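You operate a simulated robot arm through the tools that you are given. There is no shell and no other tool. Be economical: measure what you need, move in short steps, check, and stop when the job is done.

The job below is to be done with a simulated robot arm. You get a single attempt, and the scene is never put back.

## Task
Oil the bare top of the yellow card's block and shut it away in the top blue drawer.
Fine: use the yellow brush and the oil in the steel dish; put the brush back. Set down upright: yellow brush. A coat counts when it lies all over at full strength: go over it till it gets no stronger.

Only the result counts: the job must be done as asked and must still hold three seconds after the hand-in. Knocking over, shifting, dropping, spilling or breaking anything else fails it.

## Robot
A 7-joint arm with a fingered hand on a trunk, on a base that drives. Base frame: it is fixed to the floor where the robot stands at the start and does not move with it; the origin is under the middle of the robot, x ahead of it, y to its left, z up; the surface under the hand at the start is at about z = 0.78. Readings come in m, rad, newtons and seconds.
With the tool pointing down near the work surface it reaches from about 0.34 to 0.7 m from the robot's upright axis, wherever it stands. Its first joint turns from -1.204 to 3.002 rad. Places, roughly: steel dish [0.5, 0.1, 0.8]; top blue drawer [0.4, -0.4, 0.9]; top drawer of the grey chest [0.5, -0.4, 0.9]. Payload 3.4 kg.
The TCP is the grasp point between the finger pads, 0.025 m short of the fingertips. In the tool frame z runs along the fingers and y along their closing line. The gripper opens to 0.088 m. The gripper's body begins 0.029 m behind the TCP. The gripper is a hand of 5 fingers: y runs from the thumb to the fingers, the wrist lies at [-0.013, -0.097, -0.162] in the tool frame, and closing takes about 1.5 s.
Orientation is that of the tool frame in the base frame, as a unit quaternion [x, y, z, w]. With the fingers straight down and the wrist toward the robot, the tool's x, y and z point along [0, 1, 0], [1, 0, 0] and [0, 0, -1] of the base frame.

## Interface
- The arm moves only by the tool jog_arm. Its argument "motion" is one flat list of numbers, 6 for each row, row after row: the shift along the tool's x, y, z in m, then the turn, a rotation vector about the tool's x, y, z in degrees. In form: [x, y, z, ax, ay, az, x, y, z, ax, ay, az, ...]. A call has 1 to 8 rows; each row is the pose to reach, as a shift and turn from the pose commanded when the call began, along the tool's axes at that moment. "grip" is the gripper command, from -1 (fully open) to 1 (shut), values between in proportion, set as the call begins (left out, the last holds). Each row takes 0.2 s and may step no farther than 0.05 m and 0.15 rad from the row before; otherwise, or with a gripper value out of range, the whole call is refused. Where a pose cannot be reached the arm comes as near as it can. A force on the tool above 40 N (or 10 N above the force at the start of the call, whichever is more), or a blocked arm, ends the call early, and 0.2 s more pass. The fingers move at their own pace (about 0.153 m/s each) and stop on an object; they squeeze with about 31 N. The grip force told is the motor's: it shows also when the fingers shut on nothing. Time passes only in rows, and 0.2 s behind the last, so rows that repeat a pose let the fingers close. The reply holds the time, the measured pose of the TCP, the force on the tool along the base axes, the opening and the grip force, in the units named above and with some noise, with the torque about the TCP (base axes, N m) and any sound that the robot's microphone picked up.
- Cameras (640 x 400 px; columns grow to the right, rows downward): "scene" is now at [0.1381, -0.0097, 1.3229]; the picture's right is [-0.08, -1.00, 0.00], its down [-0.52, 0.04, -0.85] and it looks along [0.85, -0.07, -0.53] (base axes); focal length 214 px, centre (320, 200). "wrist" rides on the gripper at [0.059, -0.079, -0.105] in the tool frame; the picture's right is [-0.73, 0.32, -0.61], its down [-0.62, -0.68, 0.38] and it looks along [-0.29, 0.66, 0.70] (tool axes); focal length 234 px, centre (320, 200). There is no depth. A picture from a camera that has moved, and an enlarged one, comes with that camera's place and axes in the base frame and with its lens.
- camera(camera): a new picture of that camera. It takes no simulated time.
- move_column(by): slides the trunk up (or, below 0, down) by that many m; the arm and the scene camera ride with it, the base frame stays. It gives what a move gives, with no picture.
- roll_base(legs): drives the robot by 1 to 6 legs, each [ahead, left, turn to the left] in m, m and rad, along the robot's own axes; the way and the turn of a leg run together, so that a leg with both is an arc; at most 1.5 m and 3.142 rad a leg. The arm and the cameras ride along, it lands a little off, and it stops where it bumps. It gives what a move gives.
- curl_fingers(index, middle, ring, little, thumb_bend, thumb_turn): sets how far each is bent, from 0 (flat) to 1 (curled in); at 0.3 the hand is open as for a grip, at 0.7 the pads meet at the TCP. One left out holds its place. A second passes; each finger stops where it meets its share of the squeeze, and holds until it gets a number again. A gripper value or a shape takes the hand back. It gives what a move gives, with no picture; readings hold the bend of each and the force on index, middle, ring, little, thumb and palm. thumb_turn goes from beside the hand (0) to across from the fingers (1), as for a grip.
- preshape(shape): the hand has 5 fingers and takes this shape, open, in about a second: jaw (thumb against the fingers, like two jaws); tri (thumb and two fingers); tip (a fingertip pinch); poke (one finger out to press); point (the index stretched); flat (the hand flat); cup (the hand cupped); fist (a fist). The gripper value then closes the fingers along that shape, each until it touches; the sizes above hold for jaw. It gives what a move gives, with no picture.
- turn_head(pan, tilt): turns the head with the scene camera to pan (to the left, within 1.501 rad either way) and tilt (down, from -0.506 to 1.204), counted from straight ahead of the robot. It gives what a move gives.
- zoom(camera, box): a new picture of the part [left, top, right, bottom] of that camera's present view, enlarged. It takes no simulated time.
- job_done(): hands the job in; it is judged then, once.

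Work in short steps. Places have to be worked out from the pictures, the camera data and where the tool is seen: move nearer, look again, correct. Check each grasp and each placing, and mend what went wrong. You have 120 turns and 90 pictures in all, those below and enlarged ones among them. Open the gripper and draw the arm clear of the work before you hand the job in, unless the task says otherwise; then end with one line.

The tools are called after "Request:" as name(argument=value, ...) on one line, values as JSON. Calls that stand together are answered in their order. jog_arm: Moves the arm, as the interface text tells. Its arguments: {"type":"object","properties":{"motion":{"type":"array","items":{"type":"number"}},"grip":{"type":"number"}},"required":["motion"]} The other tools are called the same way: move_column (by) slides the trunk up or down; preshape (shape) gives the hand a shape; curl_fingers (index, middle, ring, little, thumb_bend, thumb_turn) moves the fingers one by one; roll_base (legs) drives the base; turn_head (pan, tilt) turns the head that bears the scene camera; camera (camera) takes a picture; zoom (camera, box) takes an enlarged picture of a part of a camera's view; job_done () hands the job in.

At the start:

```text
time_s: 0.0
eef_pos: [0.3715, 0.1337, 1.2024]
ee_rot: [0.707, 0.707, 0.0, 0.0]
wrist_force: [-0.3, 0.3, -1.0]
torque: [0.03, 0.0, 0.0]
width: 0.0876
gripper_force: 0.1
shape: jaw
bend: [0.3, 0.3, 0.3, 0.3, 0.3, 0.98]
finger forces: [0.0, 0.0, 0.1, 0.0, 0.0, 0.1]
trunk travel left (down, up): [-0.575, 0.365]
robot x, y, heading: [0.0006, -0.0006, 0.001]
head pan, tilt: [-0.077, 0.553]
```

scene: 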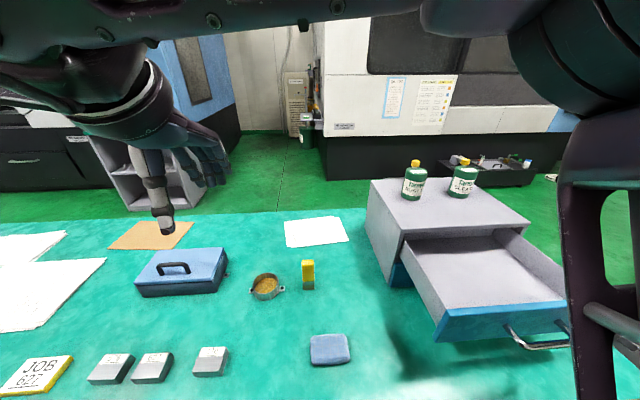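
wrist: 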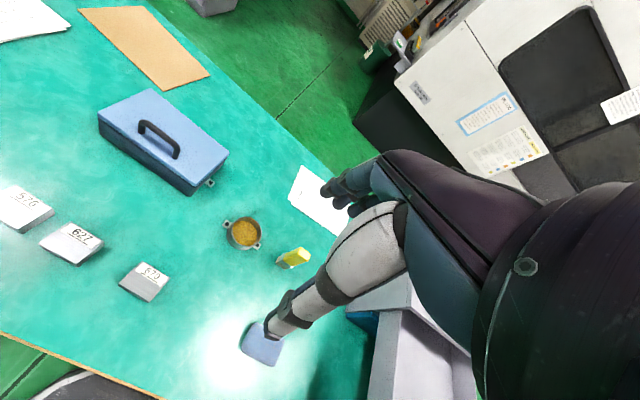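

I'll start by enlarging the block labels and the chest so I know which block and which drawer are meant.

Request:
zoom(camera="scene", box=[0, 240, 360, 400])

Request:
zoom(camera="wrist", box=[0, 160, 320, 360])

Request:
turn_head(pan=-0.7, tilt=0.7)

Request:
camera(camera="scene")

```text
1.78 times, centred on (180, 320) of scene
camera zoom: at [0.1381, -0.0097, 1.3229], right [-0.08, -1.0, 0.0], down [-0.52, 0.04, -0.85], along [0.85, -0.07, -0.53], focal length 381 px, centre (569, -13)
```

zoom: 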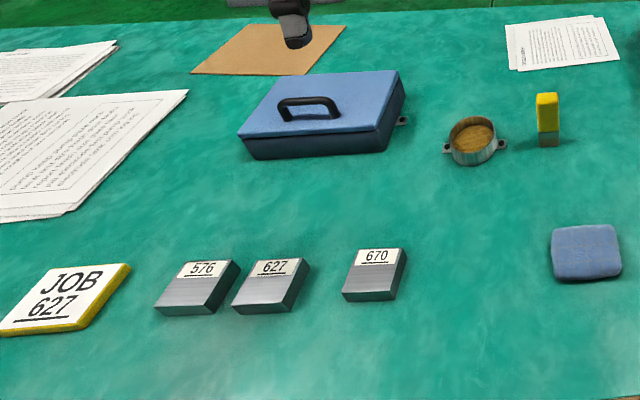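

```text
2.00 times, centred on (160, 260) of wrist
camera zoom: at [0.2927, 0.193, 1.3086], right [0.32, -0.73, 0.61], down [-0.68, -0.62, -0.38], along [0.66, -0.29, -0.7], focal length 468 px, centre (640, 80)
```

zoom: 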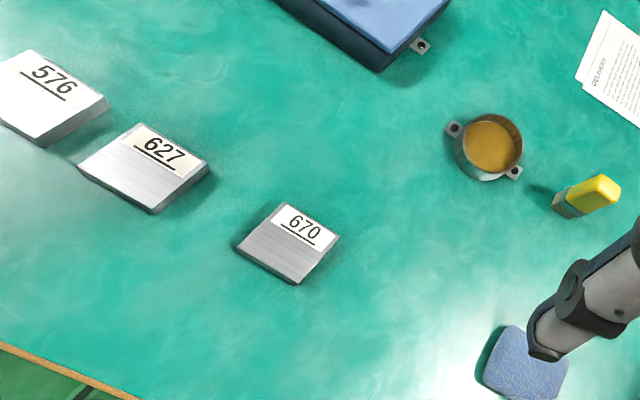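

```text
time_s: 1.0
eef_pos: [0.3719, 0.134, 1.2017]
ee_rot: [0.707, 0.708, 0.0, -0.001]
wrist_force: [-0.2, 0.8, 1.1]
torque: [0.01, -0.01, 0.01]
width: 0.0878
gripper_force: 0.1
shape: jaw
bend: [0.3, 0.3, 0.3, 0.3, 0.3, 0.98]
finger forces: [0.0, 0.0, 0.0, 0.0, 0.0, 0.1]
trunk travel left (down, up): [-0.575, 0.365]
robot x, y, heading: [0.0011, 0.0027, -0.002]
head pan, tilt: [-0.7, 0.7]
```

```text
85 pictures are left
camera scene: at [0.1137, -0.0574, 1.3101], right [-0.64, -0.77, 0.0], down [-0.49, 0.41, -0.77], along [0.59, -0.49, -0.64], focal length 214 px, centre (320, 200)
```

scene: 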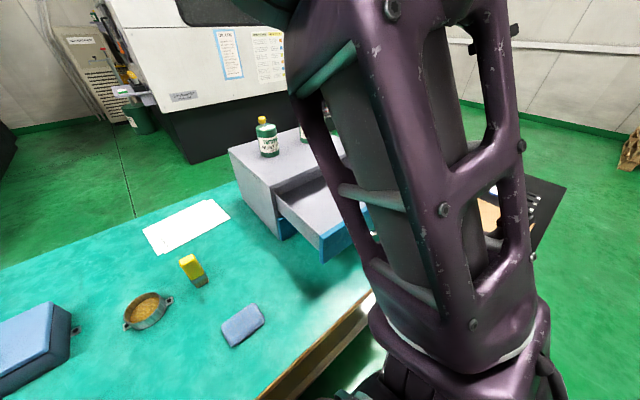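

Block 627 sits near (0.36, 0.32), the dish near (0.54, 0.11) and the brush near (0.536, -0.01). I'll zoom on the brush and dish, and on the chest.

Request:
zoom(camera="scene", box=[100, 230, 280, 350])

Request:
zoom(camera="scene", box=[210, 100, 410, 280])

```text
3.33 times, centred on (190, 290) of scene
camera zoom: at [0.1137, -0.0574, 1.3101], right [-0.64, -0.77, 0.0], down [-0.49, 0.41, -0.77], along [0.59, -0.49, -0.64], focal length 715 px, centre (753, -100)
```

zoom: 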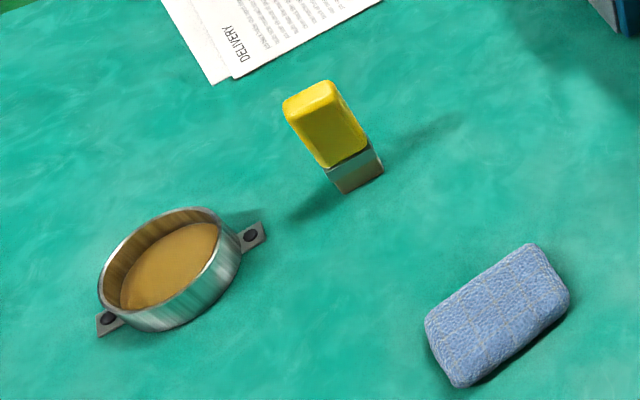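

```text
2.22 times, centred on (310, 190) of scene
camera zoom: at [0.1137, -0.0574, 1.3101], right [-0.64, -0.77, 0.0], down [-0.49, 0.41, -0.77], along [0.59, -0.49, -0.64], focal length 477 px, centre (342, 222)
```

zoom: 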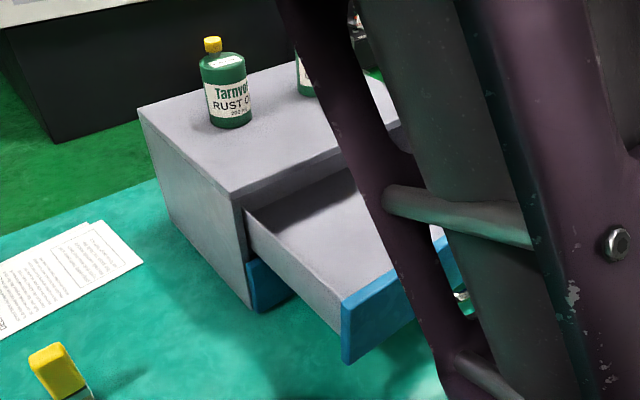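

The brush stands about 0.098 m tall, is 0.03 wide along y and thin along x, centred near (0.54, -0.006). I'll bring the hand above it and look from both cameras.

Request:
jog_arm(motion=[-0.02, 0.024, 0.0285, 0, 0, 0, -0.04, 0.048, 0.057, 0, 0, 0, -0.06, 0.072, 0.0855, 0, 0, 0, -0.08, 0.097, 0.114, 0, 0, 0, -0.1, 0.121, 0.143, 0, 0, 0, -0.12, 0.145, 0.171, 0, 0, 0, -0.14, 0.169, 0.2, 0, 0, 0], grip=-1)

Request:
turn_head(pan=-0.077, tilt=0.553)

Request:
camera(camera="wrist")

Request:
camera(camera="scene")

```text
time_s: 2.6
eef_pos: [0.5436, -0.0044, 1.0023]
ee_rot: [0.707, 0.707, 0.001, -0.001]
wrist_force: [0.5, 0.0, 0.5]
torque: [0.0, -0.02, -0.04]
width: 0.0877
gripper_force: 0.0
shape: jaw
bend: [0.3, 0.3, 0.3, 0.3, 0.3, 0.98]
finger forces: [0.0, 0.0, 0.0, 0.0, 0.0, 0.0]
trunk travel left (down, up): [-0.575, 0.365]
robot x, y, heading: [0.0033, 0.0009, 0.001]
head pan, tilt: [-0.7, 0.7]
```

```text
time_s: 3.6
eef_pos: [0.5404, -0.0034, 1.003]
ee_rot: [0.706, 0.708, 0.001, 0.001]
wrist_force: [0.5, 0.9, -0.2]
torque: [-0.01, -0.02, 0.0]
width: 0.0878
gripper_force: 0.1
shape: jaw
bend: [0.3, 0.3, 0.3, 0.3, 0.3, 0.98]
finger forces: [0.0, 0.0, 0.0, 0.0, 0.0, 0.0]
trunk travel left (down, up): [-0.575, 0.365]
robot x, y, heading: [-0.0004, 0.0012, -0.001]
head pan, tilt: [-0.077, 0.553]
```

```text
82 pictures are left
camera wrist: at [0.4625, 0.0554, 1.1094], right [0.32, -0.73, 0.61], down [-0.68, -0.62, -0.38], along [0.66, -0.29, -0.7], focal length 234 px, centre (320, 200)
```

wrist: 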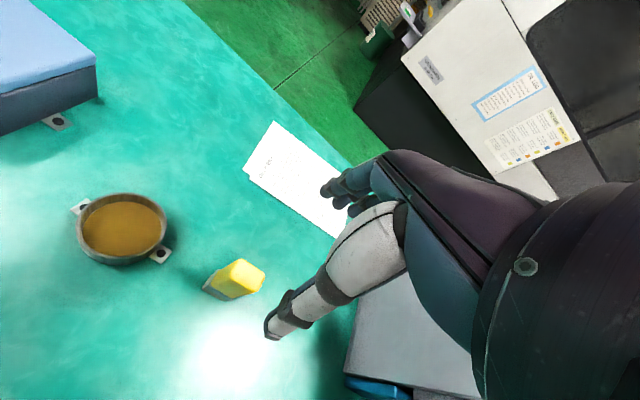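

```text
81 pictures are left
camera scene: at [0.1381, -0.0098, 1.3229], right [-0.08, -1.0, 0.0], down [-0.52, 0.04, -0.85], along [0.85, -0.07, -0.53], focal length 214 px, centre (320, 200)
```

scene: 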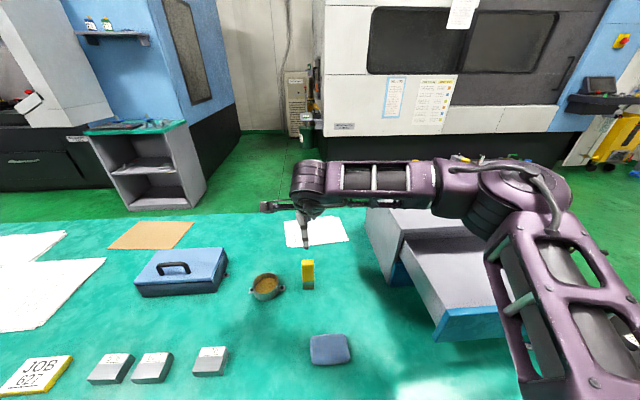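

The elbow hangs over the chest and drawer, so lowering the hand could hit them. I'll raise the trunk first, which keeps the elbow high, then lower only the hand and check.

Request:
move_column(by=0.2)

Request:
jog_arm(motion=[0, 0, 0.04, 0, 0, 0, 0, 0, 0.08, 0, 0, 0, 0, 0, 0.12, 0, 0, 0, 0, 0, 0.16, 0, 0, 0, 0, 0, 0.2, 0, 0, 0])

Request:
camera(camera="scene")

```text
time_s: 5.8
eef_pos: [0.5426, -0.0033, 1.2036]
ee_rot: [0.707, 0.708, 0.001, -0.001]
wrist_force: [0.0, -0.8, 0.4]
torque: [-0.02, -0.01, 0.0]
width: 0.0879
gripper_force: 0.1
shape: jaw
bend: [0.3, 0.3, 0.3, 0.3, 0.3, 0.98]
finger forces: [0.1, 0.0, 0.1, 0.0, 0.1, 0.0]
trunk travel left (down, up): [-0.775, 0.165]
robot x, y, heading: [-0.0017, -0.0019, 0.0]
head pan, tilt: [-0.077, 0.553]
```

```text
time_s: 7.0
eef_pos: [0.5438, -0.0049, 1.005]
ee_rot: [0.707, 0.707, 0.001, -0.001]
wrist_force: [-0.4, 0.3, 0.1]
torque: [0.0, 0.03, -0.02]
width: 0.0878
gripper_force: 0.1
shape: jaw
bend: [0.3, 0.3, 0.3, 0.3, 0.3, 0.98]
finger forces: [0.0, 0.0, 0.0, 0.0, 0.0, 0.0]
trunk travel left (down, up): [-0.775, 0.165]
robot x, y, heading: [0.0007, -0.0023, -0.004]
head pan, tilt: [-0.077, 0.553]
```

```text
80 pictures are left
camera scene: at [0.1386, -0.0098, 1.5229], right [-0.08, -1.0, 0.0], down [-0.52, 0.04, -0.85], along [0.85, -0.07, -0.53], focal length 214 px, centre (320, 200)
```

scene: 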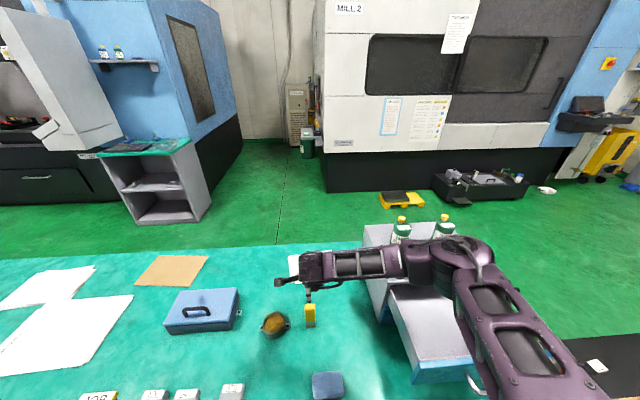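

The elbow now clears the chest top by some 0.1 m. I'll zoom on the brush for a second fix before descending.

Request:
zoom(camera="scene", box=[250, 260, 350, 340])

Request:
zoom(camera="wrist", box=[60, 160, 320, 360])

```text
5.00 times, centred on (300, 300) of scene
camera zoom: at [0.1386, -0.0098, 1.5229], right [-0.08, -1.0, 0.0], down [-0.52, 0.04, -0.85], along [0.85, -0.07, -0.53], focal length 1072 px, centre (420, -300)
```

zoom: 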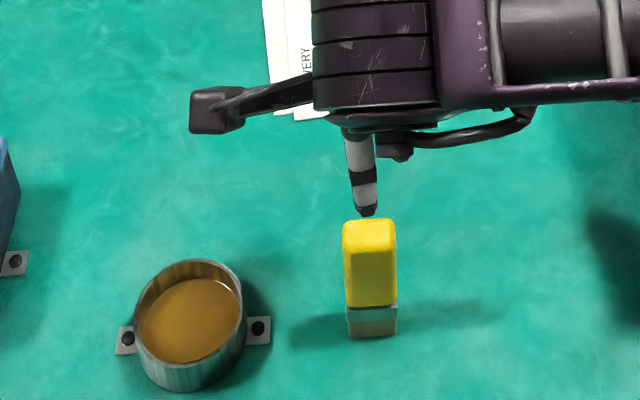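

```text
2.00 times, centred on (190, 260) of wrist
camera zoom: at [0.464, 0.0544, 1.1109], right [0.32, -0.73, 0.61], down [-0.68, -0.62, -0.38], along [0.66, -0.29, -0.7], focal length 468 px, centre (580, 80)
```

zoom: 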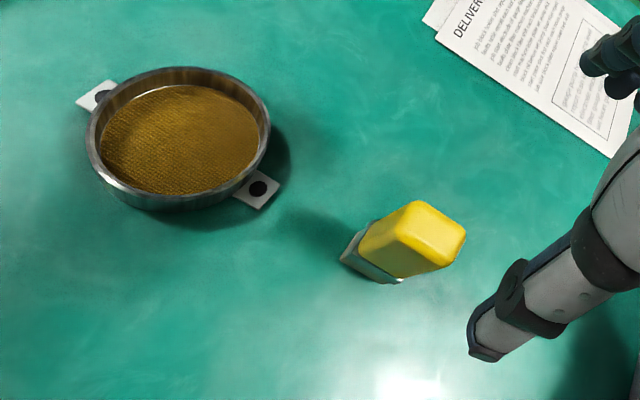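

The brush is centred near (0.540, -0.008), 0.02 thick, with its top at about 0.877. I'll raise the trunk another 0.1 m and bring the hand down around it to TCP z 0.855.

Request:
move_column(by=0.1)

Request:
jog_arm(motion=[0, 0, 0.04, 0, 0, 0, -0.003, -0.003, 0.08, 0, 0, 0, -0.003, -0.003, 0.12, 0, 0, 0, -0.003, -0.003, 0.15, 0, 0, 0, -0.003, -0.003, 0.18, 0, 0, 0])

Request:
camera(camera="wrist")

Request:
camera(camera="scene")

```text
time_s: 8.3
eef_pos: [0.5413, -0.0037, 1.1049]
ee_rot: [0.707, 0.707, 0.001, -0.001]
wrist_force: [-0.9, 0.2, 1.0]
torque: [0.02, 0.0, -0.06]
width: 0.0877
gripper_force: 0.0
shape: jaw
bend: [0.3, 0.3, 0.3, 0.3, 0.3, 0.98]
finger forces: [0.0, 0.0, 0.1, 0.0, 0.0, 0.1]
trunk travel left (down, up): [-0.875, 0.065]
robot x, y, heading: [0.0019, -0.0029, -0.001]
head pan, tilt: [-0.077, 0.553]
```

```text
time_s: 9.5
eef_pos: [0.5403, -0.0069, 0.9257]
ee_rot: [0.707, 0.708, 0.001, -0.001]
wrist_force: [-0.4, -0.3, -0.7]
torque: [-0.01, 0.0, -0.02]
width: 0.0878
gripper_force: 0.0
shape: jaw
bend: [0.3, 0.3, 0.3, 0.3, 0.3, 0.98]
finger forces: [0.0, 0.0, 0.0, 0.0, 0.0, 0.1]
trunk travel left (down, up): [-0.875, 0.065]
robot x, y, heading: [-0.0007, 0.0008, 0.008]
head pan, tilt: [-0.077, 0.553]
```

```text
77 pictures are left
camera wrist: at [0.4611, 0.052, 1.0319], right [0.32, -0.73, 0.61], down [-0.68, -0.62, -0.38], along [0.66, -0.29, -0.7], focal length 234 px, centre (320, 200)
```

wrist: 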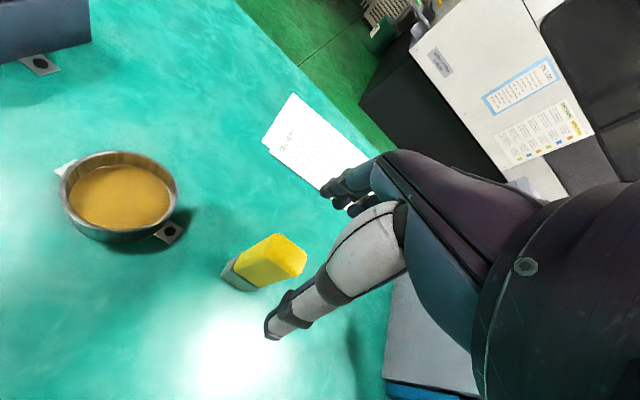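

```text
76 pictures are left
camera scene: at [0.1383, -0.0093, 1.6229], right [-0.08, -1.0, 0.0], down [-0.52, 0.04, -0.85], along [0.85, -0.07, -0.53], focal length 214 px, centre (320, 200)
```

scene: 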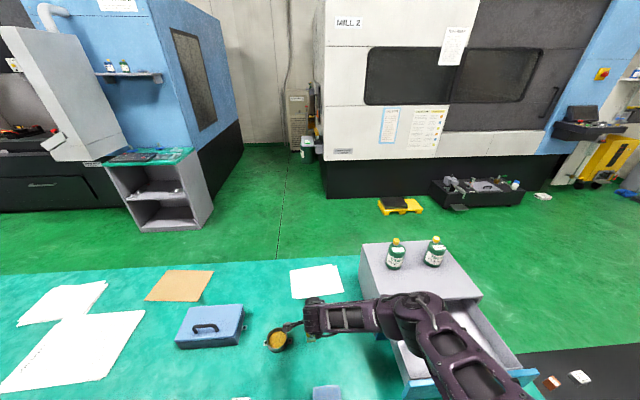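

The geometry matches: the wrist camera shows the brush top where I expect it, and the elbow is well above the chest. I'll descend the last 0.071 m and close.

Request:
jog_arm(motion=[0, 0, 0.025, 0, 0, 0, 0, 0, 0.05, 0, 0, 0, 0, 0, 0.071, 0, 0, 0])

Request:
camera(camera="wrist")

```text
time_s: 10.3
eef_pos: [0.5394, -0.0074, 0.8545]
ee_rot: [0.707, 0.707, 0.0, 0.0]
wrist_force: [-0.2, 0.4, -0.5]
torque: [-0.02, 0.0, 0.0]
width: 0.0876
gripper_force: 0.0
shape: jaw
bend: [0.3, 0.3, 0.3, 0.3, 0.3, 0.98]
finger forces: [0.0, 0.0, 0.0, 0.0, 0.0, 0.0]
trunk travel left (down, up): [-0.875, 0.065]
robot x, y, heading: [0.0004, -0.0007, -0.006]
head pan, tilt: [-0.077, 0.553]
```

```text
75 pictures are left
camera wrist: at [0.4601, 0.0522, 0.9605], right [0.32, -0.73, 0.61], down [-0.68, -0.62, -0.38], along [0.66, -0.29, -0.7], focal length 234 px, centre (320, 200)
```

wrist: 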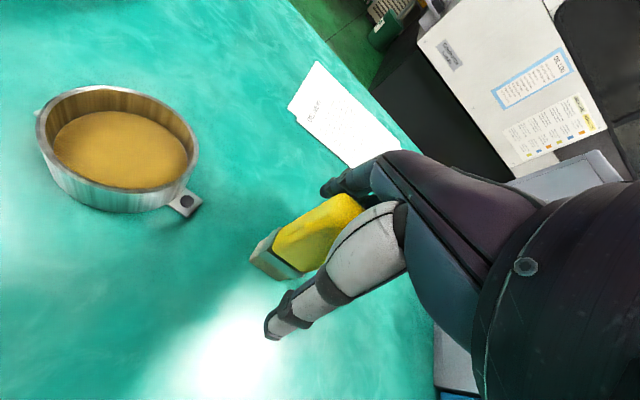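

The brush handle lies between thumb and fingers with no contact force. I'll close the hand on it.

Request:
jog_arm(motion=[0, 0, 0, 0, 0, 0, 0, 0, 0, 0, 0, 0, 0, 0, 0, 0, 0, 0, 0, 0, 0, 0, 0, 0, 0, 0, 0, 0, 0, 0, 0, 0, 0, 0, 0, 0, 0, 0, 0, 0, 0, 0, 0, 0, 0, 0, 0, 0], grip=1)

Request:
camera(camera="wrist")

```text
time_s: 12.1
eef_pos: [0.5394, -0.0074, 0.8544]
ee_rot: [0.707, 0.708, 0.002, 0.0]
wrist_force: [-0.8, 0.0, -0.2]
torque: [0.02, -0.01, -0.01]
width: 0.0171
gripper_force: 30.6
shape: jaw
bend: [0.73, 0.58, 0.66, 0.65, 0.75, 1.0]
finger forces: [17.6, 9.2, 0.0, 0.0, 26.8, 0.1]
trunk travel left (down, up): [-0.875, 0.065]
robot x, y, heading: [-0.0014, 0.0004, -0.003]
head pan, tilt: [-0.077, 0.553]
```

```text
74 pictures are left
camera wrist: at [0.4602, 0.0522, 0.9607], right [0.32, -0.73, 0.61], down [-0.68, -0.62, -0.38], along [0.66, -0.29, -0.7], focal length 234 px, centre (320, 200)
```

wrist: 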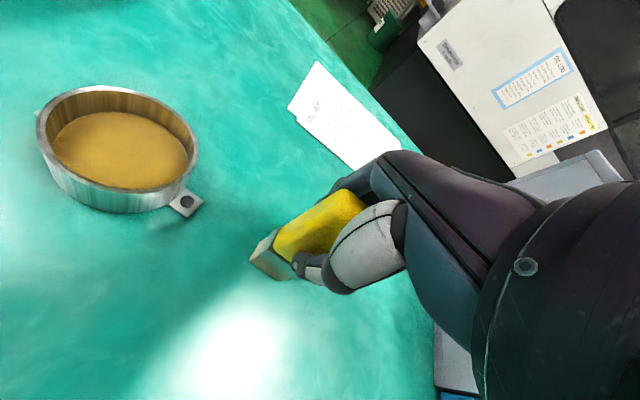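

The brush is held firmly (17 mm, 31 N). I'll lift it 0.1 m, and look at how it hangs.

Request:
jog_arm(motion=[0, 0, -0.03, 0, 0, 0, 0, 0, -0.06, 0, 0, 0, 0, 0, -0.1, 0, 0, 0])

Request:
camera(camera="wrist")

Request:
camera(camera="scene")

```text
time_s: 12.9
eef_pos: [0.5394, -0.007, 0.9533]
ee_rot: [0.707, 0.708, 0.0, -0.001]
wrist_force: [-0.7, -0.3, 0.5]
torque: [-0.04, 0.0, 0.03]
width: 0.0171
gripper_force: 30.8
shape: jaw
bend: [0.73, 0.58, 0.66, 0.65, 0.76, 1.0]
finger forces: [17.6, 9.3, 0.0, 0.1, 26.8, 0.1]
trunk travel left (down, up): [-0.875, 0.065]
robot x, y, heading: [0.0022, -0.0026, -0.001]
head pan, tilt: [-0.077, 0.553]
```

```text
73 pictures are left
camera wrist: at [0.46, 0.0514, 1.0594], right [0.32, -0.73, 0.61], down [-0.68, -0.62, -0.38], along [0.66, -0.29, -0.7], focal length 234 px, centre (320, 200)
```

wrist: 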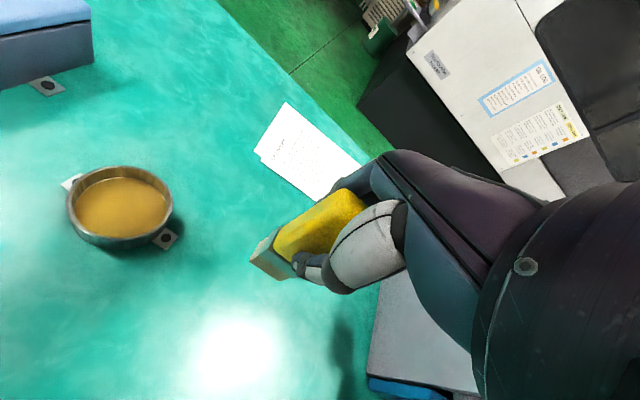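

```text
72 pictures are left
camera scene: at [0.1379, -0.01, 1.6228], right [-0.08, -1.0, 0.0], down [-0.52, 0.04, -0.85], along [0.85, -0.07, -0.53], focal length 214 px, centre (320, 200)
```

scene: 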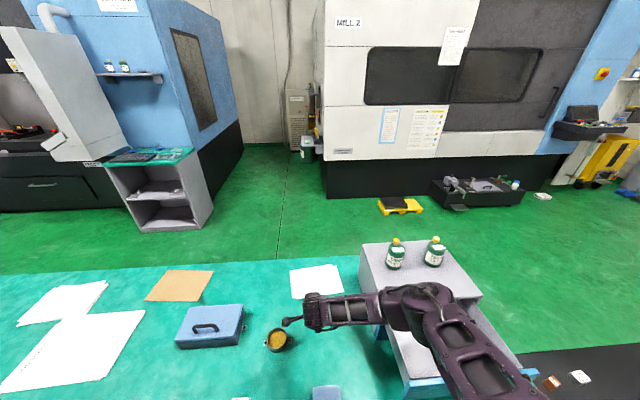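

The brush hangs straight. Next I go over the dish at about (0.537, 0.110), 0.1 m above.

Request:
jog_arm(motion=[0.04, -0.001, 0, 0, 0, 0, 0.08, -0.002, 0, 0, 0, 0, 0.117, -0.002, 0, 0, 0, 0, 0.117, -0.002, 0.03, 0, 0, 0])

Request:
camera(camera="wrist")

Request:
zoom(camera="scene", box=[220, 280, 340, 360])

```text
time_s: 13.9
eef_pos: [0.5364, 0.1089, 0.9242]
ee_rot: [0.706, 0.708, 0.0, -0.001]
wrist_force: [-0.4, 0.2, -0.9]
torque: [0.03, -0.01, 0.0]
width: 0.0166
gripper_force: 31.0
shape: jaw
bend: [0.73, 0.58, 0.66, 0.65, 0.76, 1.0]
finger forces: [17.7, 9.3, 0.0, 0.0, 26.9, 0.0]
trunk travel left (down, up): [-0.875, 0.065]
robot x, y, heading: [0.0001, -0.0003, -0.003]
head pan, tilt: [-0.077, 0.553]
```

```text
71 pictures are left
camera wrist: at [0.4588, 0.169, 1.0297], right [0.32, -0.73, 0.61], down [-0.68, -0.62, -0.38], along [0.66, -0.29, -0.7], focal length 234 px, centre (320, 200)
```

wrist: 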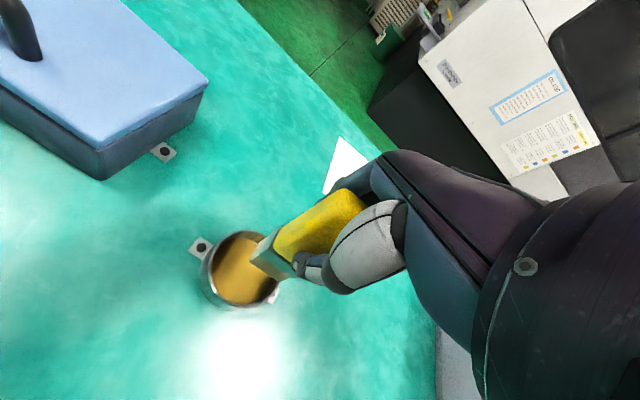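

```text
5.00 times, centred on (280, 320) of scene
camera zoom: at [0.1384, -0.0094, 1.6229], right [-0.08, -1.0, 0.0], down [-0.52, 0.04, -0.85], along [0.85, -0.07, -0.53], focal length 1072 px, centre (520, -400)
```

zoom: 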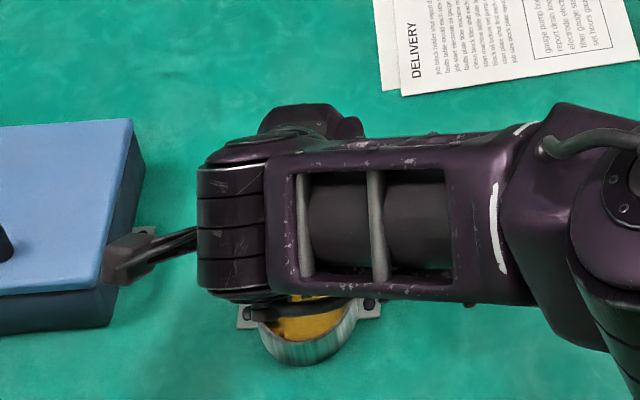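

Head and wrist views put the dish centre at about (0.536, 0.115). I'll shift 5 mm left and lower the bristles slowly toward the oil.

Request:
jog_arm(motion=[0.005, 0, 0.0, 0, 0, 0, 0.005, 0, 0.025, 0, 0, 0, 0.005, 0, 0.045, 0, 0, 0])

Request:
camera(camera="wrist")

```text
time_s: 14.7
eef_pos: [0.5492, 0.0985, 0.8824]
ee_rot: [0.714, 0.7, 0.001, 0.009]
wrist_force: [-1.8, 0.9, 1.0]
torque: [0.09, 0.09, 0.02]
width: 0.0172
gripper_force: 30.8
shape: jaw
bend: [0.73, 0.58, 0.66, 0.65, 0.76, 1.0]
finger forces: [18.2, 8.4, 0.1, 0.0, 28.3, 0.0]
trunk travel left (down, up): [-0.875, 0.065]
robot x, y, heading: [0.0009, -0.0011, -0.004]
head pan, tilt: [-0.077, 0.553]
```

```text
69 pictures are left
camera wrist: at [0.4704, 0.1606, 0.9857], right [0.3, -0.72, 0.62], down [-0.69, -0.61, -0.39], along [0.66, -0.31, -0.68], focal length 234 px, centre (320, 200)
```

wrist: 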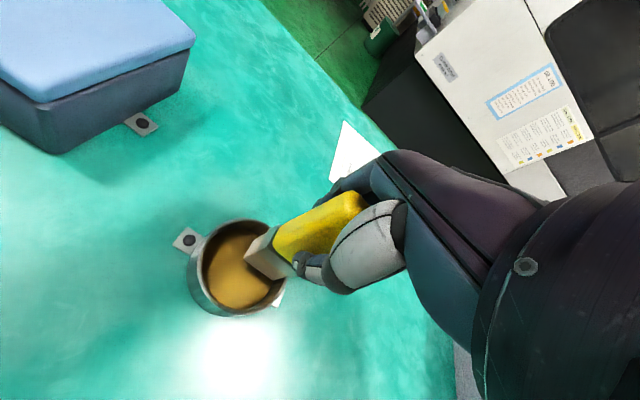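

The arm fell short here and tilted: with the trunk this high the pose is at its limit. I'll back up and lower the trunk 0.1 m.

Request:
jog_arm(motion=[0, 0, -0.03, 0, 0, 0, 0, 0, -0.06, 0, 0, 0, 0, 0, -0.1, 0, 0, 0, 0, 0, -0.14, 0, 0, 0])

Request:
camera(camera="scene")

```text
time_s: 15.7
eef_pos: [0.5389, 0.1146, 1.0188]
ee_rot: [0.706, 0.708, 0.0, -0.001]
wrist_force: [-0.3, -0.1, -0.4]
torque: [0.02, 0.01, 0.03]
width: 0.0169
gripper_force: 30.9
shape: jaw
bend: [0.73, 0.58, 0.66, 0.65, 0.76, 1.0]
finger forces: [17.4, 9.5, 0.0, 0.0, 26.9, 0.1]
trunk travel left (down, up): [-0.875, 0.065]
robot x, y, heading: [-0.0023, -0.0005, -0.001]
head pan, tilt: [-0.077, 0.553]
```

```text
68 pictures are left
camera scene: at [0.138, -0.0103, 1.6228], right [-0.08, -1.0, 0.0], down [-0.52, 0.04, -0.85], along [0.85, -0.07, -0.53], focal length 214 px, centre (320, 200)
```

scene: 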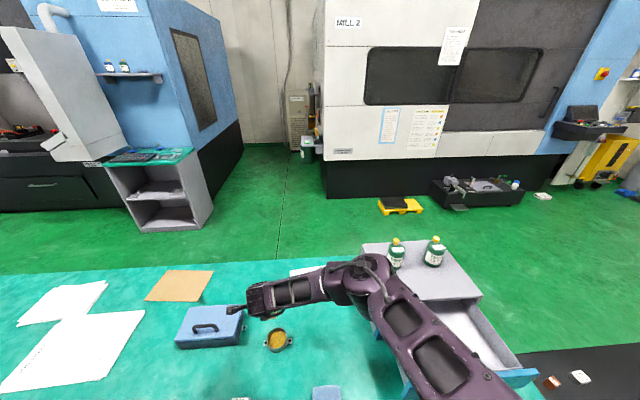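

The elbow is now left of the chest, so lowering the trunk is safe. Lowering by 0.12 puts the bristle tip just above the rim.

Request:
move_column(by=-0.12)

Request:
camera(camera="wrist")

```text
time_s: 17.2
eef_pos: [0.5406, 0.1148, 0.8981]
ee_rot: [0.707, 0.708, 0.001, 0.0]
wrist_force: [0.2, -0.4, -0.6]
torque: [-0.01, 0.03, 0.05]
width: 0.0169
gripper_force: 30.4
shape: jaw
bend: [0.73, 0.58, 0.66, 0.65, 0.76, 1.0]
finger forces: [17.4, 9.6, 0.0, 0.0, 26.9, 0.1]
trunk travel left (down, up): [-0.755, 0.185]
robot x, y, heading: [0.001, 0.002, 0.0]
head pan, tilt: [-0.077, 0.553]
```

```text
67 pictures are left
camera wrist: at [0.461, 0.1741, 1.0049], right [0.32, -0.73, 0.61], down [-0.68, -0.62, -0.38], along [0.66, -0.29, -0.7], focal length 234 px, centre (320, 200)
```

wrist: 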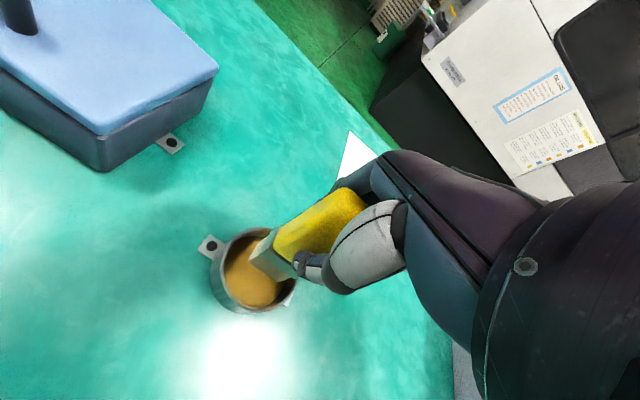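

The wrist view suggests the dish centre is about 4 mm farther left and a touch nearer. I'll correct and dip down 0.03 m.

Request:
jog_arm(motion=[0.004, -0.004, 0.0, 0, 0, 0, 0.004, -0.004, 0.015, 0, 0, 0, 0.004, -0.004, 0.028, 0, 0, 0])

Request:
zoom(camera="wrist", box=[160, 180, 360, 340])

```text
time_s: 18.0
eef_pos: [0.5367, 0.1195, 0.8701]
ee_rot: [0.706, 0.708, 0.0, 0.0]
wrist_force: [-0.5, 0.0, -0.6]
torque: [-0.01, 0.01, 0.02]
width: 0.017
gripper_force: 31.0
shape: jaw
bend: [0.73, 0.58, 0.66, 0.65, 0.76, 1.0]
finger forces: [17.4, 9.6, 0.1, 0.0, 26.9, 0.0]
trunk travel left (down, up): [-0.755, 0.185]
robot x, y, heading: [-0.0023, -0.0009, 0.0]
head pan, tilt: [-0.077, 0.553]
```

```text
2.50 times, centred on (260, 260) of wrist
camera zoom: at [0.4568, 0.1787, 0.977], right [0.32, -0.73, 0.61], down [-0.68, -0.62, -0.38], along [0.66, -0.29, -0.7], focal length 585 px, centre (470, 50)
```

zoom: 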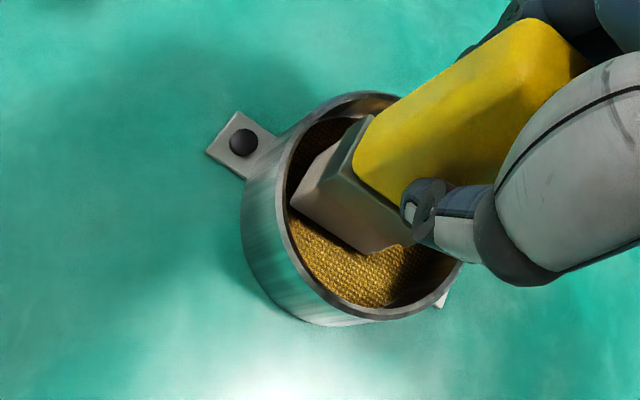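

The bristles are inside the rim, just above the oil pad. I'll press down gently another 1 cm in small steps.

Request:
jog_arm(motion=[0, 0, 0.004, 0, 0, 0, 0, 0, 0.008, 0, 0, 0, 0, 0, 0.01, 0, 0, 0])

Request:
zoom(camera="wrist", box=[160, 180, 360, 340])

```text
time_s: 18.8
eef_pos: [0.5346, 0.1191, 0.8641]
ee_rot: [0.707, 0.708, 0.003, 0.002]
wrist_force: [-1.8, 1.2, 22.7]
torque: [0.01, -0.08, 0.04]
width: 0.0184
gripper_force: 30.7
shape: jaw
bend: [0.73, 0.58, 0.66, 0.65, 0.76, 1.0]
finger forces: [18.7, 11.2, 0.0, 0.1, 32.6, 0.1]
trunk travel left (down, up): [-0.755, 0.185]
robot x, y, heading: [-0.001, 0.0009, 0.003]
head pan, tilt: [-0.077, 0.553]
```

```text
2.50 times, centred on (260, 260) of wrist
camera zoom: at [0.4546, 0.178, 0.9702], right [0.32, -0.73, 0.61], down [-0.68, -0.62, -0.39], along [0.66, -0.29, -0.69], focal length 585 px, centre (470, 50)
```

zoom: 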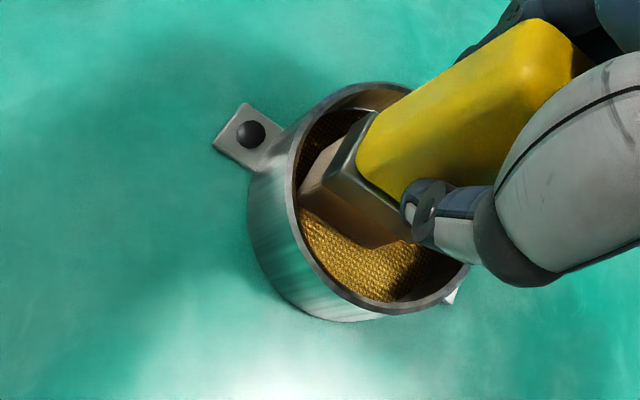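

22 N of press: the bristles are in the oil pad, surface near z 0.79. I'll lift straight up 0.1 m and carry the brush over to the block at about (0.36, 0.32).

Request:
jog_arm(motion=[0, 0, -0.045, 0, 0, 0, 0, 0, -0.09, 0, 0, 0, 0.033, -0.029, -0.1, 0, 0, 0, 0.066, -0.058, -0.1, 0, 0, 0, 0.1, -0.088, -0.1, 0, 0, 0, 0.133, -0.117, -0.1, 0, 0, 0, 0.166, -0.147, -0.1, 0, 0, 0, 0.2, -0.176, -0.1, 0, 0, 0])

Request:
camera(camera="wrist")

Request:
turn_head(pan=0.5, tilt=0.9)

Request:
camera(camera="scene")

```text
time_s: 20.6
eef_pos: [0.4082, 0.2442, 0.9591]
ee_rot: [0.706, 0.708, 0.001, -0.002]
wrist_force: [-0.5, 0.0, -0.2]
torque: [-0.04, -0.01, 0.0]
width: 0.0178
gripper_force: 30.6
shape: jaw
bend: [0.73, 0.57, 0.66, 0.65, 0.76, 1.0]
finger forces: [18.1, 9.4, 0.1, 0.0, 27.5, 0.0]
out of reach, approached as far as the arm can: row 6, 7, 8
trunk travel left (down, up): [-0.755, 0.185]
robot x, y, heading: [-0.0011, -0.0001, 0.001]
head pan, tilt: [-0.077, 0.553]
```

```text
64 pictures are left
camera wrist: at [0.3305, 0.303, 1.0654], right [0.33, -0.73, 0.6], down [-0.68, -0.62, -0.38], along [0.66, -0.29, -0.7], focal length 234 px, centre (320, 200)
```

wrist: 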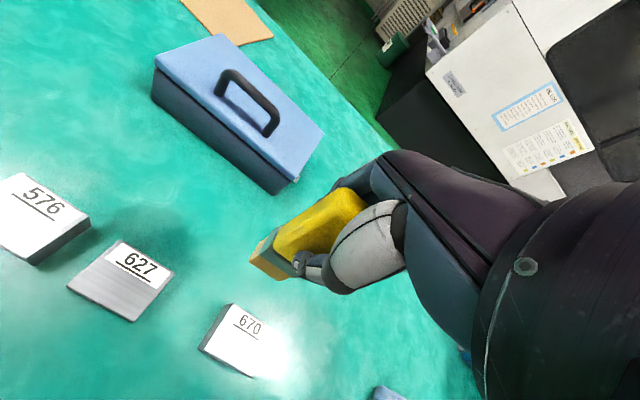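

```text
time_s: 21.6
eef_pos: [0.4101, 0.2431, 0.9583]
ee_rot: [0.707, 0.708, 0.001, -0.002]
wrist_force: [0.1, 0.8, -0.4]
torque: [0.0, 0.0, 0.03]
width: 0.0177
gripper_force: 31.3
shape: jaw
bend: [0.73, 0.57, 0.66, 0.65, 0.76, 1.0]
finger forces: [18.1, 9.4, 0.0, 0.1, 27.6, 0.0]
trunk travel left (down, up): [-0.755, 0.185]
robot x, y, heading: [-0.0037, -0.002, -0.002]
head pan, tilt: [0.499, 0.901]
```

```text
63 pictures are left
camera scene: at [0.1151, 0.0335, 1.4739], right [0.48, -0.88, 0.0], down [-0.69, -0.37, -0.62], along [0.55, 0.3, -0.78], focal length 214 px, centre (320, 200)
```

scene: 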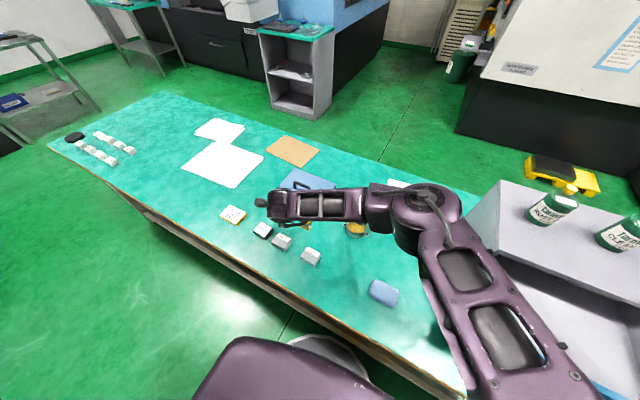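

The arm is out of reach to the left, so I'll drive the base back 0.12 m and left 0.2 m. That puts the block at a comfortable spot; the brush tip stays at about 0.88 m, above everything on that side.

Request:
roll_base(legs=[[-0.12, 0, 0], [0, 0.2, 0]])

Request:
camera(camera="wrist")

Request:
camera(camera="scene")

```text
time_s: 24.1
eef_pos: [0.2896, 0.4406, 0.9594]
ee_rot: [0.707, 0.708, 0.001, -0.002]
wrist_force: [-1.0, -0.8, -0.5]
torque: [0.01, 0.04, 0.01]
width: 0.0174
gripper_force: 31.1
shape: jaw
bend: [0.73, 0.57, 0.66, 0.65, 0.76, 1.0]
finger forces: [18.1, 9.5, 0.0, 0.1, 27.5, 0.0]
trunk travel left (down, up): [-0.755, 0.185]
robot x, y, heading: [-0.1187, 0.1976, 0.004]
head pan, tilt: [0.499, 0.901]
```

```text
62 pictures are left
camera wrist: at [0.2106, 0.5, 1.0656], right [0.33, -0.73, 0.6], down [-0.68, -0.62, -0.38], along [0.66, -0.29, -0.7], focal length 234 px, centre (320, 200)
```

wrist: 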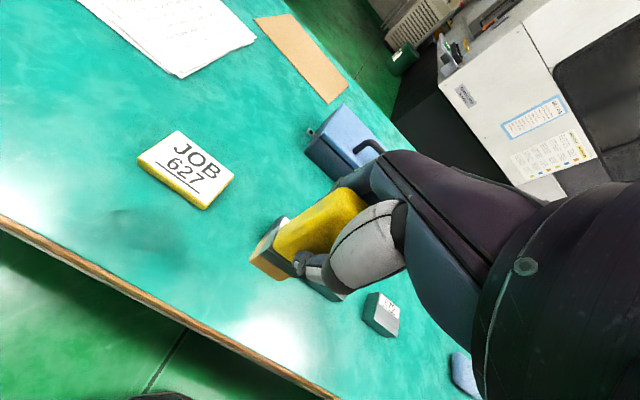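

```text
61 pictures are left
camera scene: at [-0.0054, 0.2312, 1.4739], right [0.48, -0.88, 0.0], down [-0.69, -0.38, -0.62], along [0.55, 0.3, -0.78], focal length 214 px, centre (320, 200)
```

scene: 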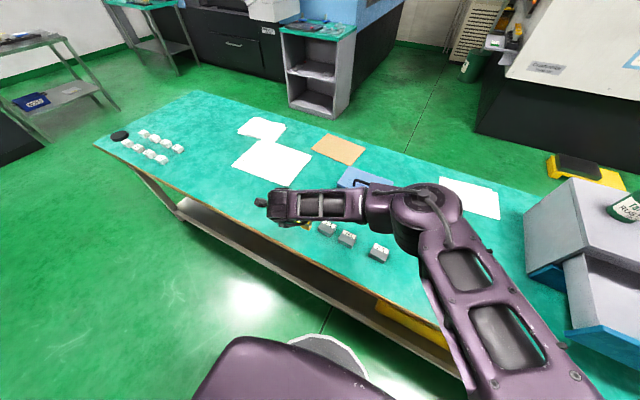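

I'll bring the hand to the right of block 627 so the wrist camera can see it unobstructed and close up.

Request:
jog_arm(motion=[-0.045, 0.006, 0, 0, 0, 0, -0.09, 0.012, 0, 0, 0, 0, -0.135, 0.018, 0, 0, 0, 0, -0.18, 0.024, 0, 0, 0, 0, -0.22, 0.03, 0, 0, 0, 0])

Request:
zoom(camera="wrist", box=[0, 140, 320, 340])

```text
time_s: 25.2
eef_pos: [0.3201, 0.2203, 0.9576]
ee_rot: [0.706, 0.708, 0.002, -0.002]
wrist_force: [0.3, 0.6, -0.6]
torque: [0.01, -0.01, 0.02]
width: 0.0173
gripper_force: 31.5
shape: jaw
bend: [0.73, 0.57, 0.66, 0.65, 0.76, 1.0]
finger forces: [17.6, 9.2, 0.0, 0.0, 26.8, 0.1]
trunk travel left (down, up): [-0.755, 0.185]
robot x, y, heading: [-0.1222, 0.1962, 0.0]
head pan, tilt: [0.499, 0.901]
```

```text
2.00 times, centred on (160, 240) of wrist
camera zoom: at [0.241, 0.2796, 1.0631], right [0.33, -0.73, 0.6], down [-0.68, -0.62, -0.39], along [0.66, -0.28, -0.7], focal length 468 px, centre (640, 120)
```

zoom: 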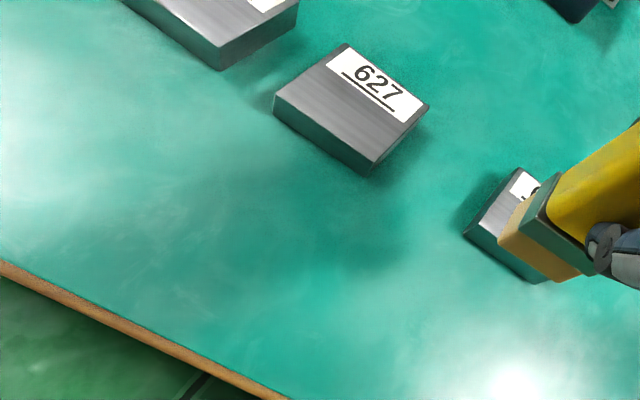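

Block 627's top spans about x 0.341–0.387, y 0.299–0.353, with the label on the far ~13 mm strip. I'll bring the brush over the near part of the bare area and come down to just above it.

Request:
jog_arm(motion=[0.036, 0.01, 0, 0, 0, 0, 0.072, 0.02, 0, 0, 0, 0, 0.106, 0.031, 0.02, 0, 0, 0, 0.106, 0.031, 0.05, 0, 0, 0, 0.106, 0.031, 0.07, 0, 0, 0])

Request:
zoom(camera="wrist", box=[160, 180, 360, 340])

Request:
camera(camera="scene")

```text
time_s: 26.4
eef_pos: [0.3519, 0.3273, 0.8886]
ee_rot: [0.707, 0.707, 0.001, -0.001]
wrist_force: [-0.5, 1.0, -1.1]
torque: [-0.02, 0.04, -0.02]
width: 0.0178
gripper_force: 30.7
shape: jaw
bend: [0.73, 0.58, 0.66, 0.65, 0.76, 1.0]
finger forces: [17.7, 9.2, 0.0, 0.1, 26.6, 0.0]
trunk travel left (down, up): [-0.755, 0.185]
robot x, y, heading: [-0.1226, 0.1984, 0.004]
head pan, tilt: [0.499, 0.901]
```

```text
2.50 times, centred on (260, 260) of wrist
camera zoom: at [0.2723, 0.3863, 0.9952], right [0.33, -0.73, 0.6], down [-0.68, -0.62, -0.38], along [0.66, -0.29, -0.7], focal length 585 px, centre (470, 50)
```

zoom: 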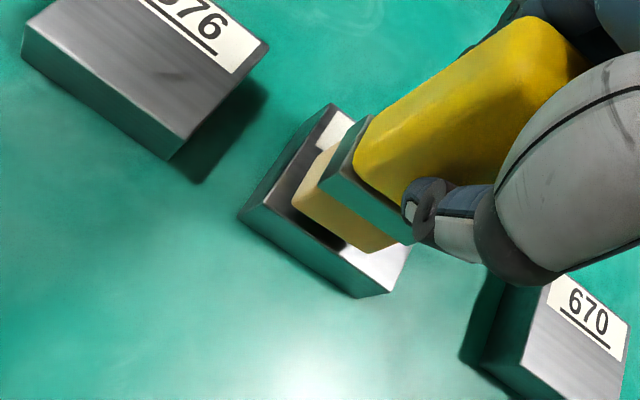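

```text
58 pictures are left
camera scene: at [-0.0051, 0.2314, 1.4739], right [0.48, -0.88, 0.0], down [-0.69, -0.38, -0.62], along [0.55, 0.3, -0.78], focal length 214 px, centre (320, 200)
```

scene: 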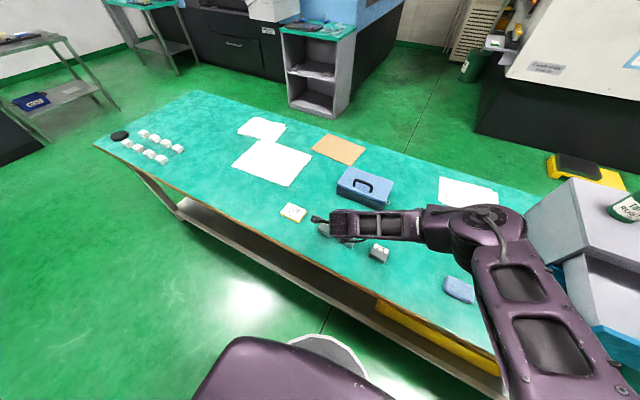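

The brush sits over the bare part, its near face at x≈0.343, with the block's near edge at about 0.338. I'll come down in millimetre steps until I feel contact.

Request:
jog_arm(motion=[0, 0, 0.004, 0, 0, 0, 0, 0, 0.008, 0, 0, 0, 0, 0, 0.011, 0, 0, 0, 0, 0, 0.013, 0, 0, 0])

Request:
zoom(camera="wrist", box=[160, 180, 360, 340])

```text
time_s: 27.4
eef_pos: [0.3497, 0.3284, 0.8791]
ee_rot: [0.706, 0.708, 0.003, -0.001]
wrist_force: [-2.0, -0.4, 19.9]
torque: [0.01, -0.12, 0.02]
width: 0.0181
gripper_force: 31.1
shape: jaw
bend: [0.73, 0.57, 0.66, 0.65, 0.76, 1.0]
finger forces: [18.3, 10.7, 0.0, 0.0, 31.1, 0.0]
trunk travel left (down, up): [-0.755, 0.185]
robot x, y, heading: [-0.1179, 0.1996, -0.003]
head pan, tilt: [0.499, 0.901]
```

```text
2.50 times, centred on (260, 260) of wrist
camera zoom: at [0.2698, 0.3863, 0.9848], right [0.32, -0.73, 0.6], down [-0.68, -0.62, -0.39], along [0.66, -0.28, -0.69], focal length 585 px, centre (470, 50)
```

zoom: 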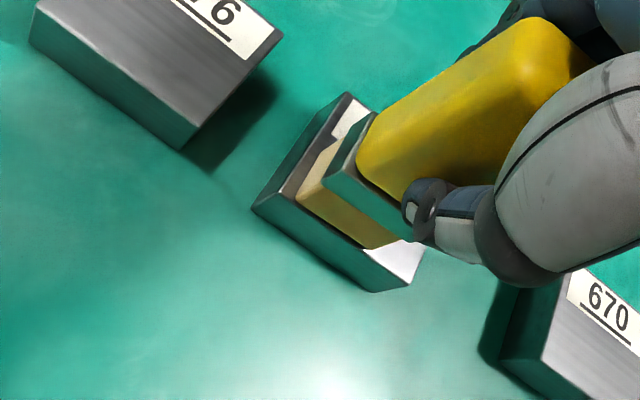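

Contact at TCP ~0.880 (block top near z 0.806). I'll ease off to a light press and stroke back and forth along y on the near strip.

Request:
jog_arm(motion=[0, -0.005, -0.003, 0, 0, 0, 0.017, -0.005, -0.003, 0, 0, 0, 0, -0.005, -0.003, 0, 0, 0, -0.017, -0.005, -0.003, 0, 0, 0, 0, -0.005, -0.003, 0, 0, 0, 0.017, -0.005, -0.003, 0, 0, 0, 0, -0.005, -0.003, 0, 0, 0, -0.017, -0.005, -0.003, 0, 0, 0])

Request:
zoom(camera="wrist", box=[160, 180, 360, 340])

```text
time_s: 29.2
eef_pos: [0.3436, 0.3114, 0.8777]
ee_rot: [0.706, 0.708, 0.001, -0.002]
wrist_force: [-1.4, 2.1, 13.0]
torque: [0.41, -0.05, 0.03]
width: 0.0185
gripper_force: 31.0
shape: jaw
bend: [0.73, 0.57, 0.71, 0.65, 0.76, 1.0]
finger forces: [20.3, 8.6, 3.9, 0.0, 30.3, 0.0]
trunk travel left (down, up): [-0.755, 0.185]
robot x, y, heading: [-0.1163, 0.1956, -0.002]
head pan, tilt: [0.499, 0.901]
```

```text
2.50 times, centred on (260, 260) of wrist
camera zoom: at [0.2651, 0.3693, 0.9845], right [0.33, -0.73, 0.6], down [-0.68, -0.62, -0.39], along [0.66, -0.28, -0.7], focal length 585 px, centre (470, 50)
```

zoom: 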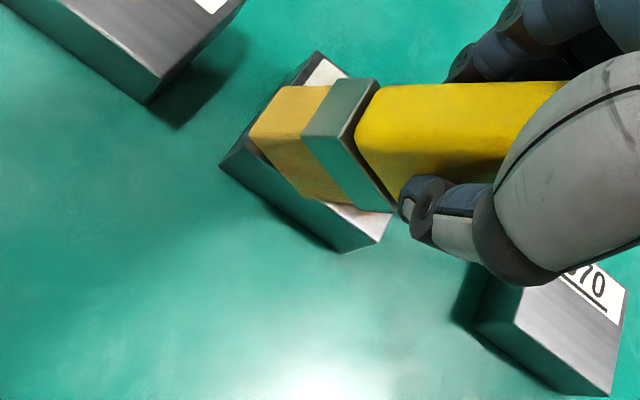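

The brush pivoted about 20° in the grip, since stroking sideways drags the tip. I'll move the hand left with the tip still resting to swing it upright, then stroke along x, where the grip can't pivot.

Request:
jog_arm(motion=[0.01, 0, 0, 0, 0, 0, 0.02, 0, 0, 0, 0, 0, 0.028, 0, 0, 0, 0, 0])

Request:
zoom(camera="wrist", box=[160, 180, 360, 340])

```text
time_s: 30.1
eef_pos: [0.3453, 0.3385, 0.8781]
ee_rot: [0.706, 0.708, 0.0, -0.001]
wrist_force: [-1.2, 0.0, 10.3]
torque: [-0.13, -0.09, 0.05]
width: 0.0189
gripper_force: 30.5
shape: jaw
bend: [0.73, 0.57, 0.71, 0.65, 0.76, 1.0]
finger forces: [17.1, 12.5, 0.0, 0.1, 30.0, 0.0]
trunk travel left (down, up): [-0.755, 0.185]
robot x, y, heading: [-0.12, 0.1956, 0.001]
head pan, tilt: [0.499, 0.901]
```

```text
2.50 times, centred on (260, 260) of wrist
camera zoom: at [0.2654, 0.3976, 0.985], right [0.32, -0.73, 0.61], down [-0.68, -0.62, -0.38], along [0.66, -0.29, -0.7], focal length 585 px, centre (470, 50)
```

zoom: 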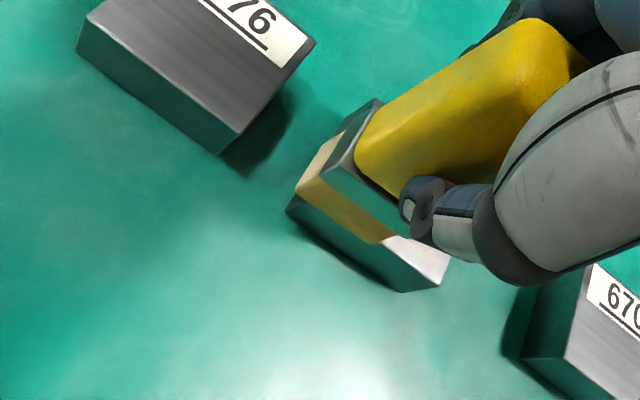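

The brush is upright again, over the left end of the block. I'll stroke along x here, with a slightly lighter press, stopping short of the label.

Request:
jog_arm(motion=[0, 0, -0.0015, 0, 0, 0, 0, 0.009, -0.0015, 0, 0, 0, 0, 0.017, -0.0015, 0, 0, 0, 0, 0.009, -0.0015, 0, 0, 0, 0, 0, -0.0015, 0, 0, 0, 0, 0.009, -0.0015, 0, 0, 0, 0, 0.017, -0.0015, 0, 0, 0, 0, 0.006, -0.0015, 0, 0, 0])

Request:
zoom(camera="wrist", box=[160, 180, 360, 340])

```text
time_s: 31.9
eef_pos: [0.3515, 0.3384, 0.8817]
ee_rot: [0.707, 0.708, 0.002, 0.0]
wrist_force: [0.7, -0.5, 2.9]
torque: [0.0, -0.12, 0.04]
width: 0.0187
gripper_force: 31.0
shape: jaw
bend: [0.73, 0.57, 0.71, 0.65, 0.77, 1.0]
finger forces: [17.9, 10.3, 0.0, 0.1, 27.3, 0.0]
trunk travel left (down, up): [-0.755, 0.185]
robot x, y, heading: [-0.1206, 0.1991, -0.001]
head pan, tilt: [0.499, 0.901]
```

```text
2.50 times, centred on (260, 260) of wrist
camera zoom: at [0.272, 0.3967, 0.9867], right [0.32, -0.73, 0.6], down [-0.68, -0.62, -0.39], along [0.66, -0.29, -0.7], focal length 585 px, centre (470, 50)
```

zoom: 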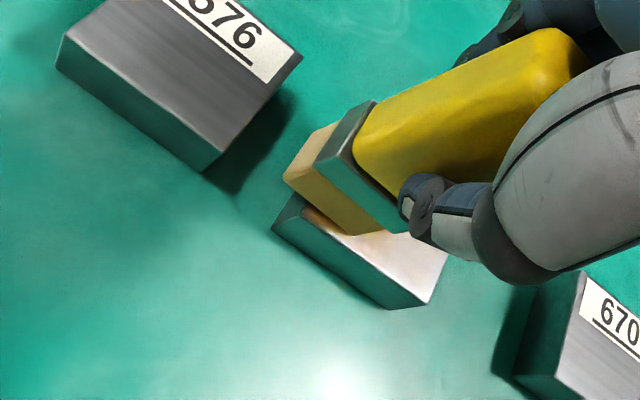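

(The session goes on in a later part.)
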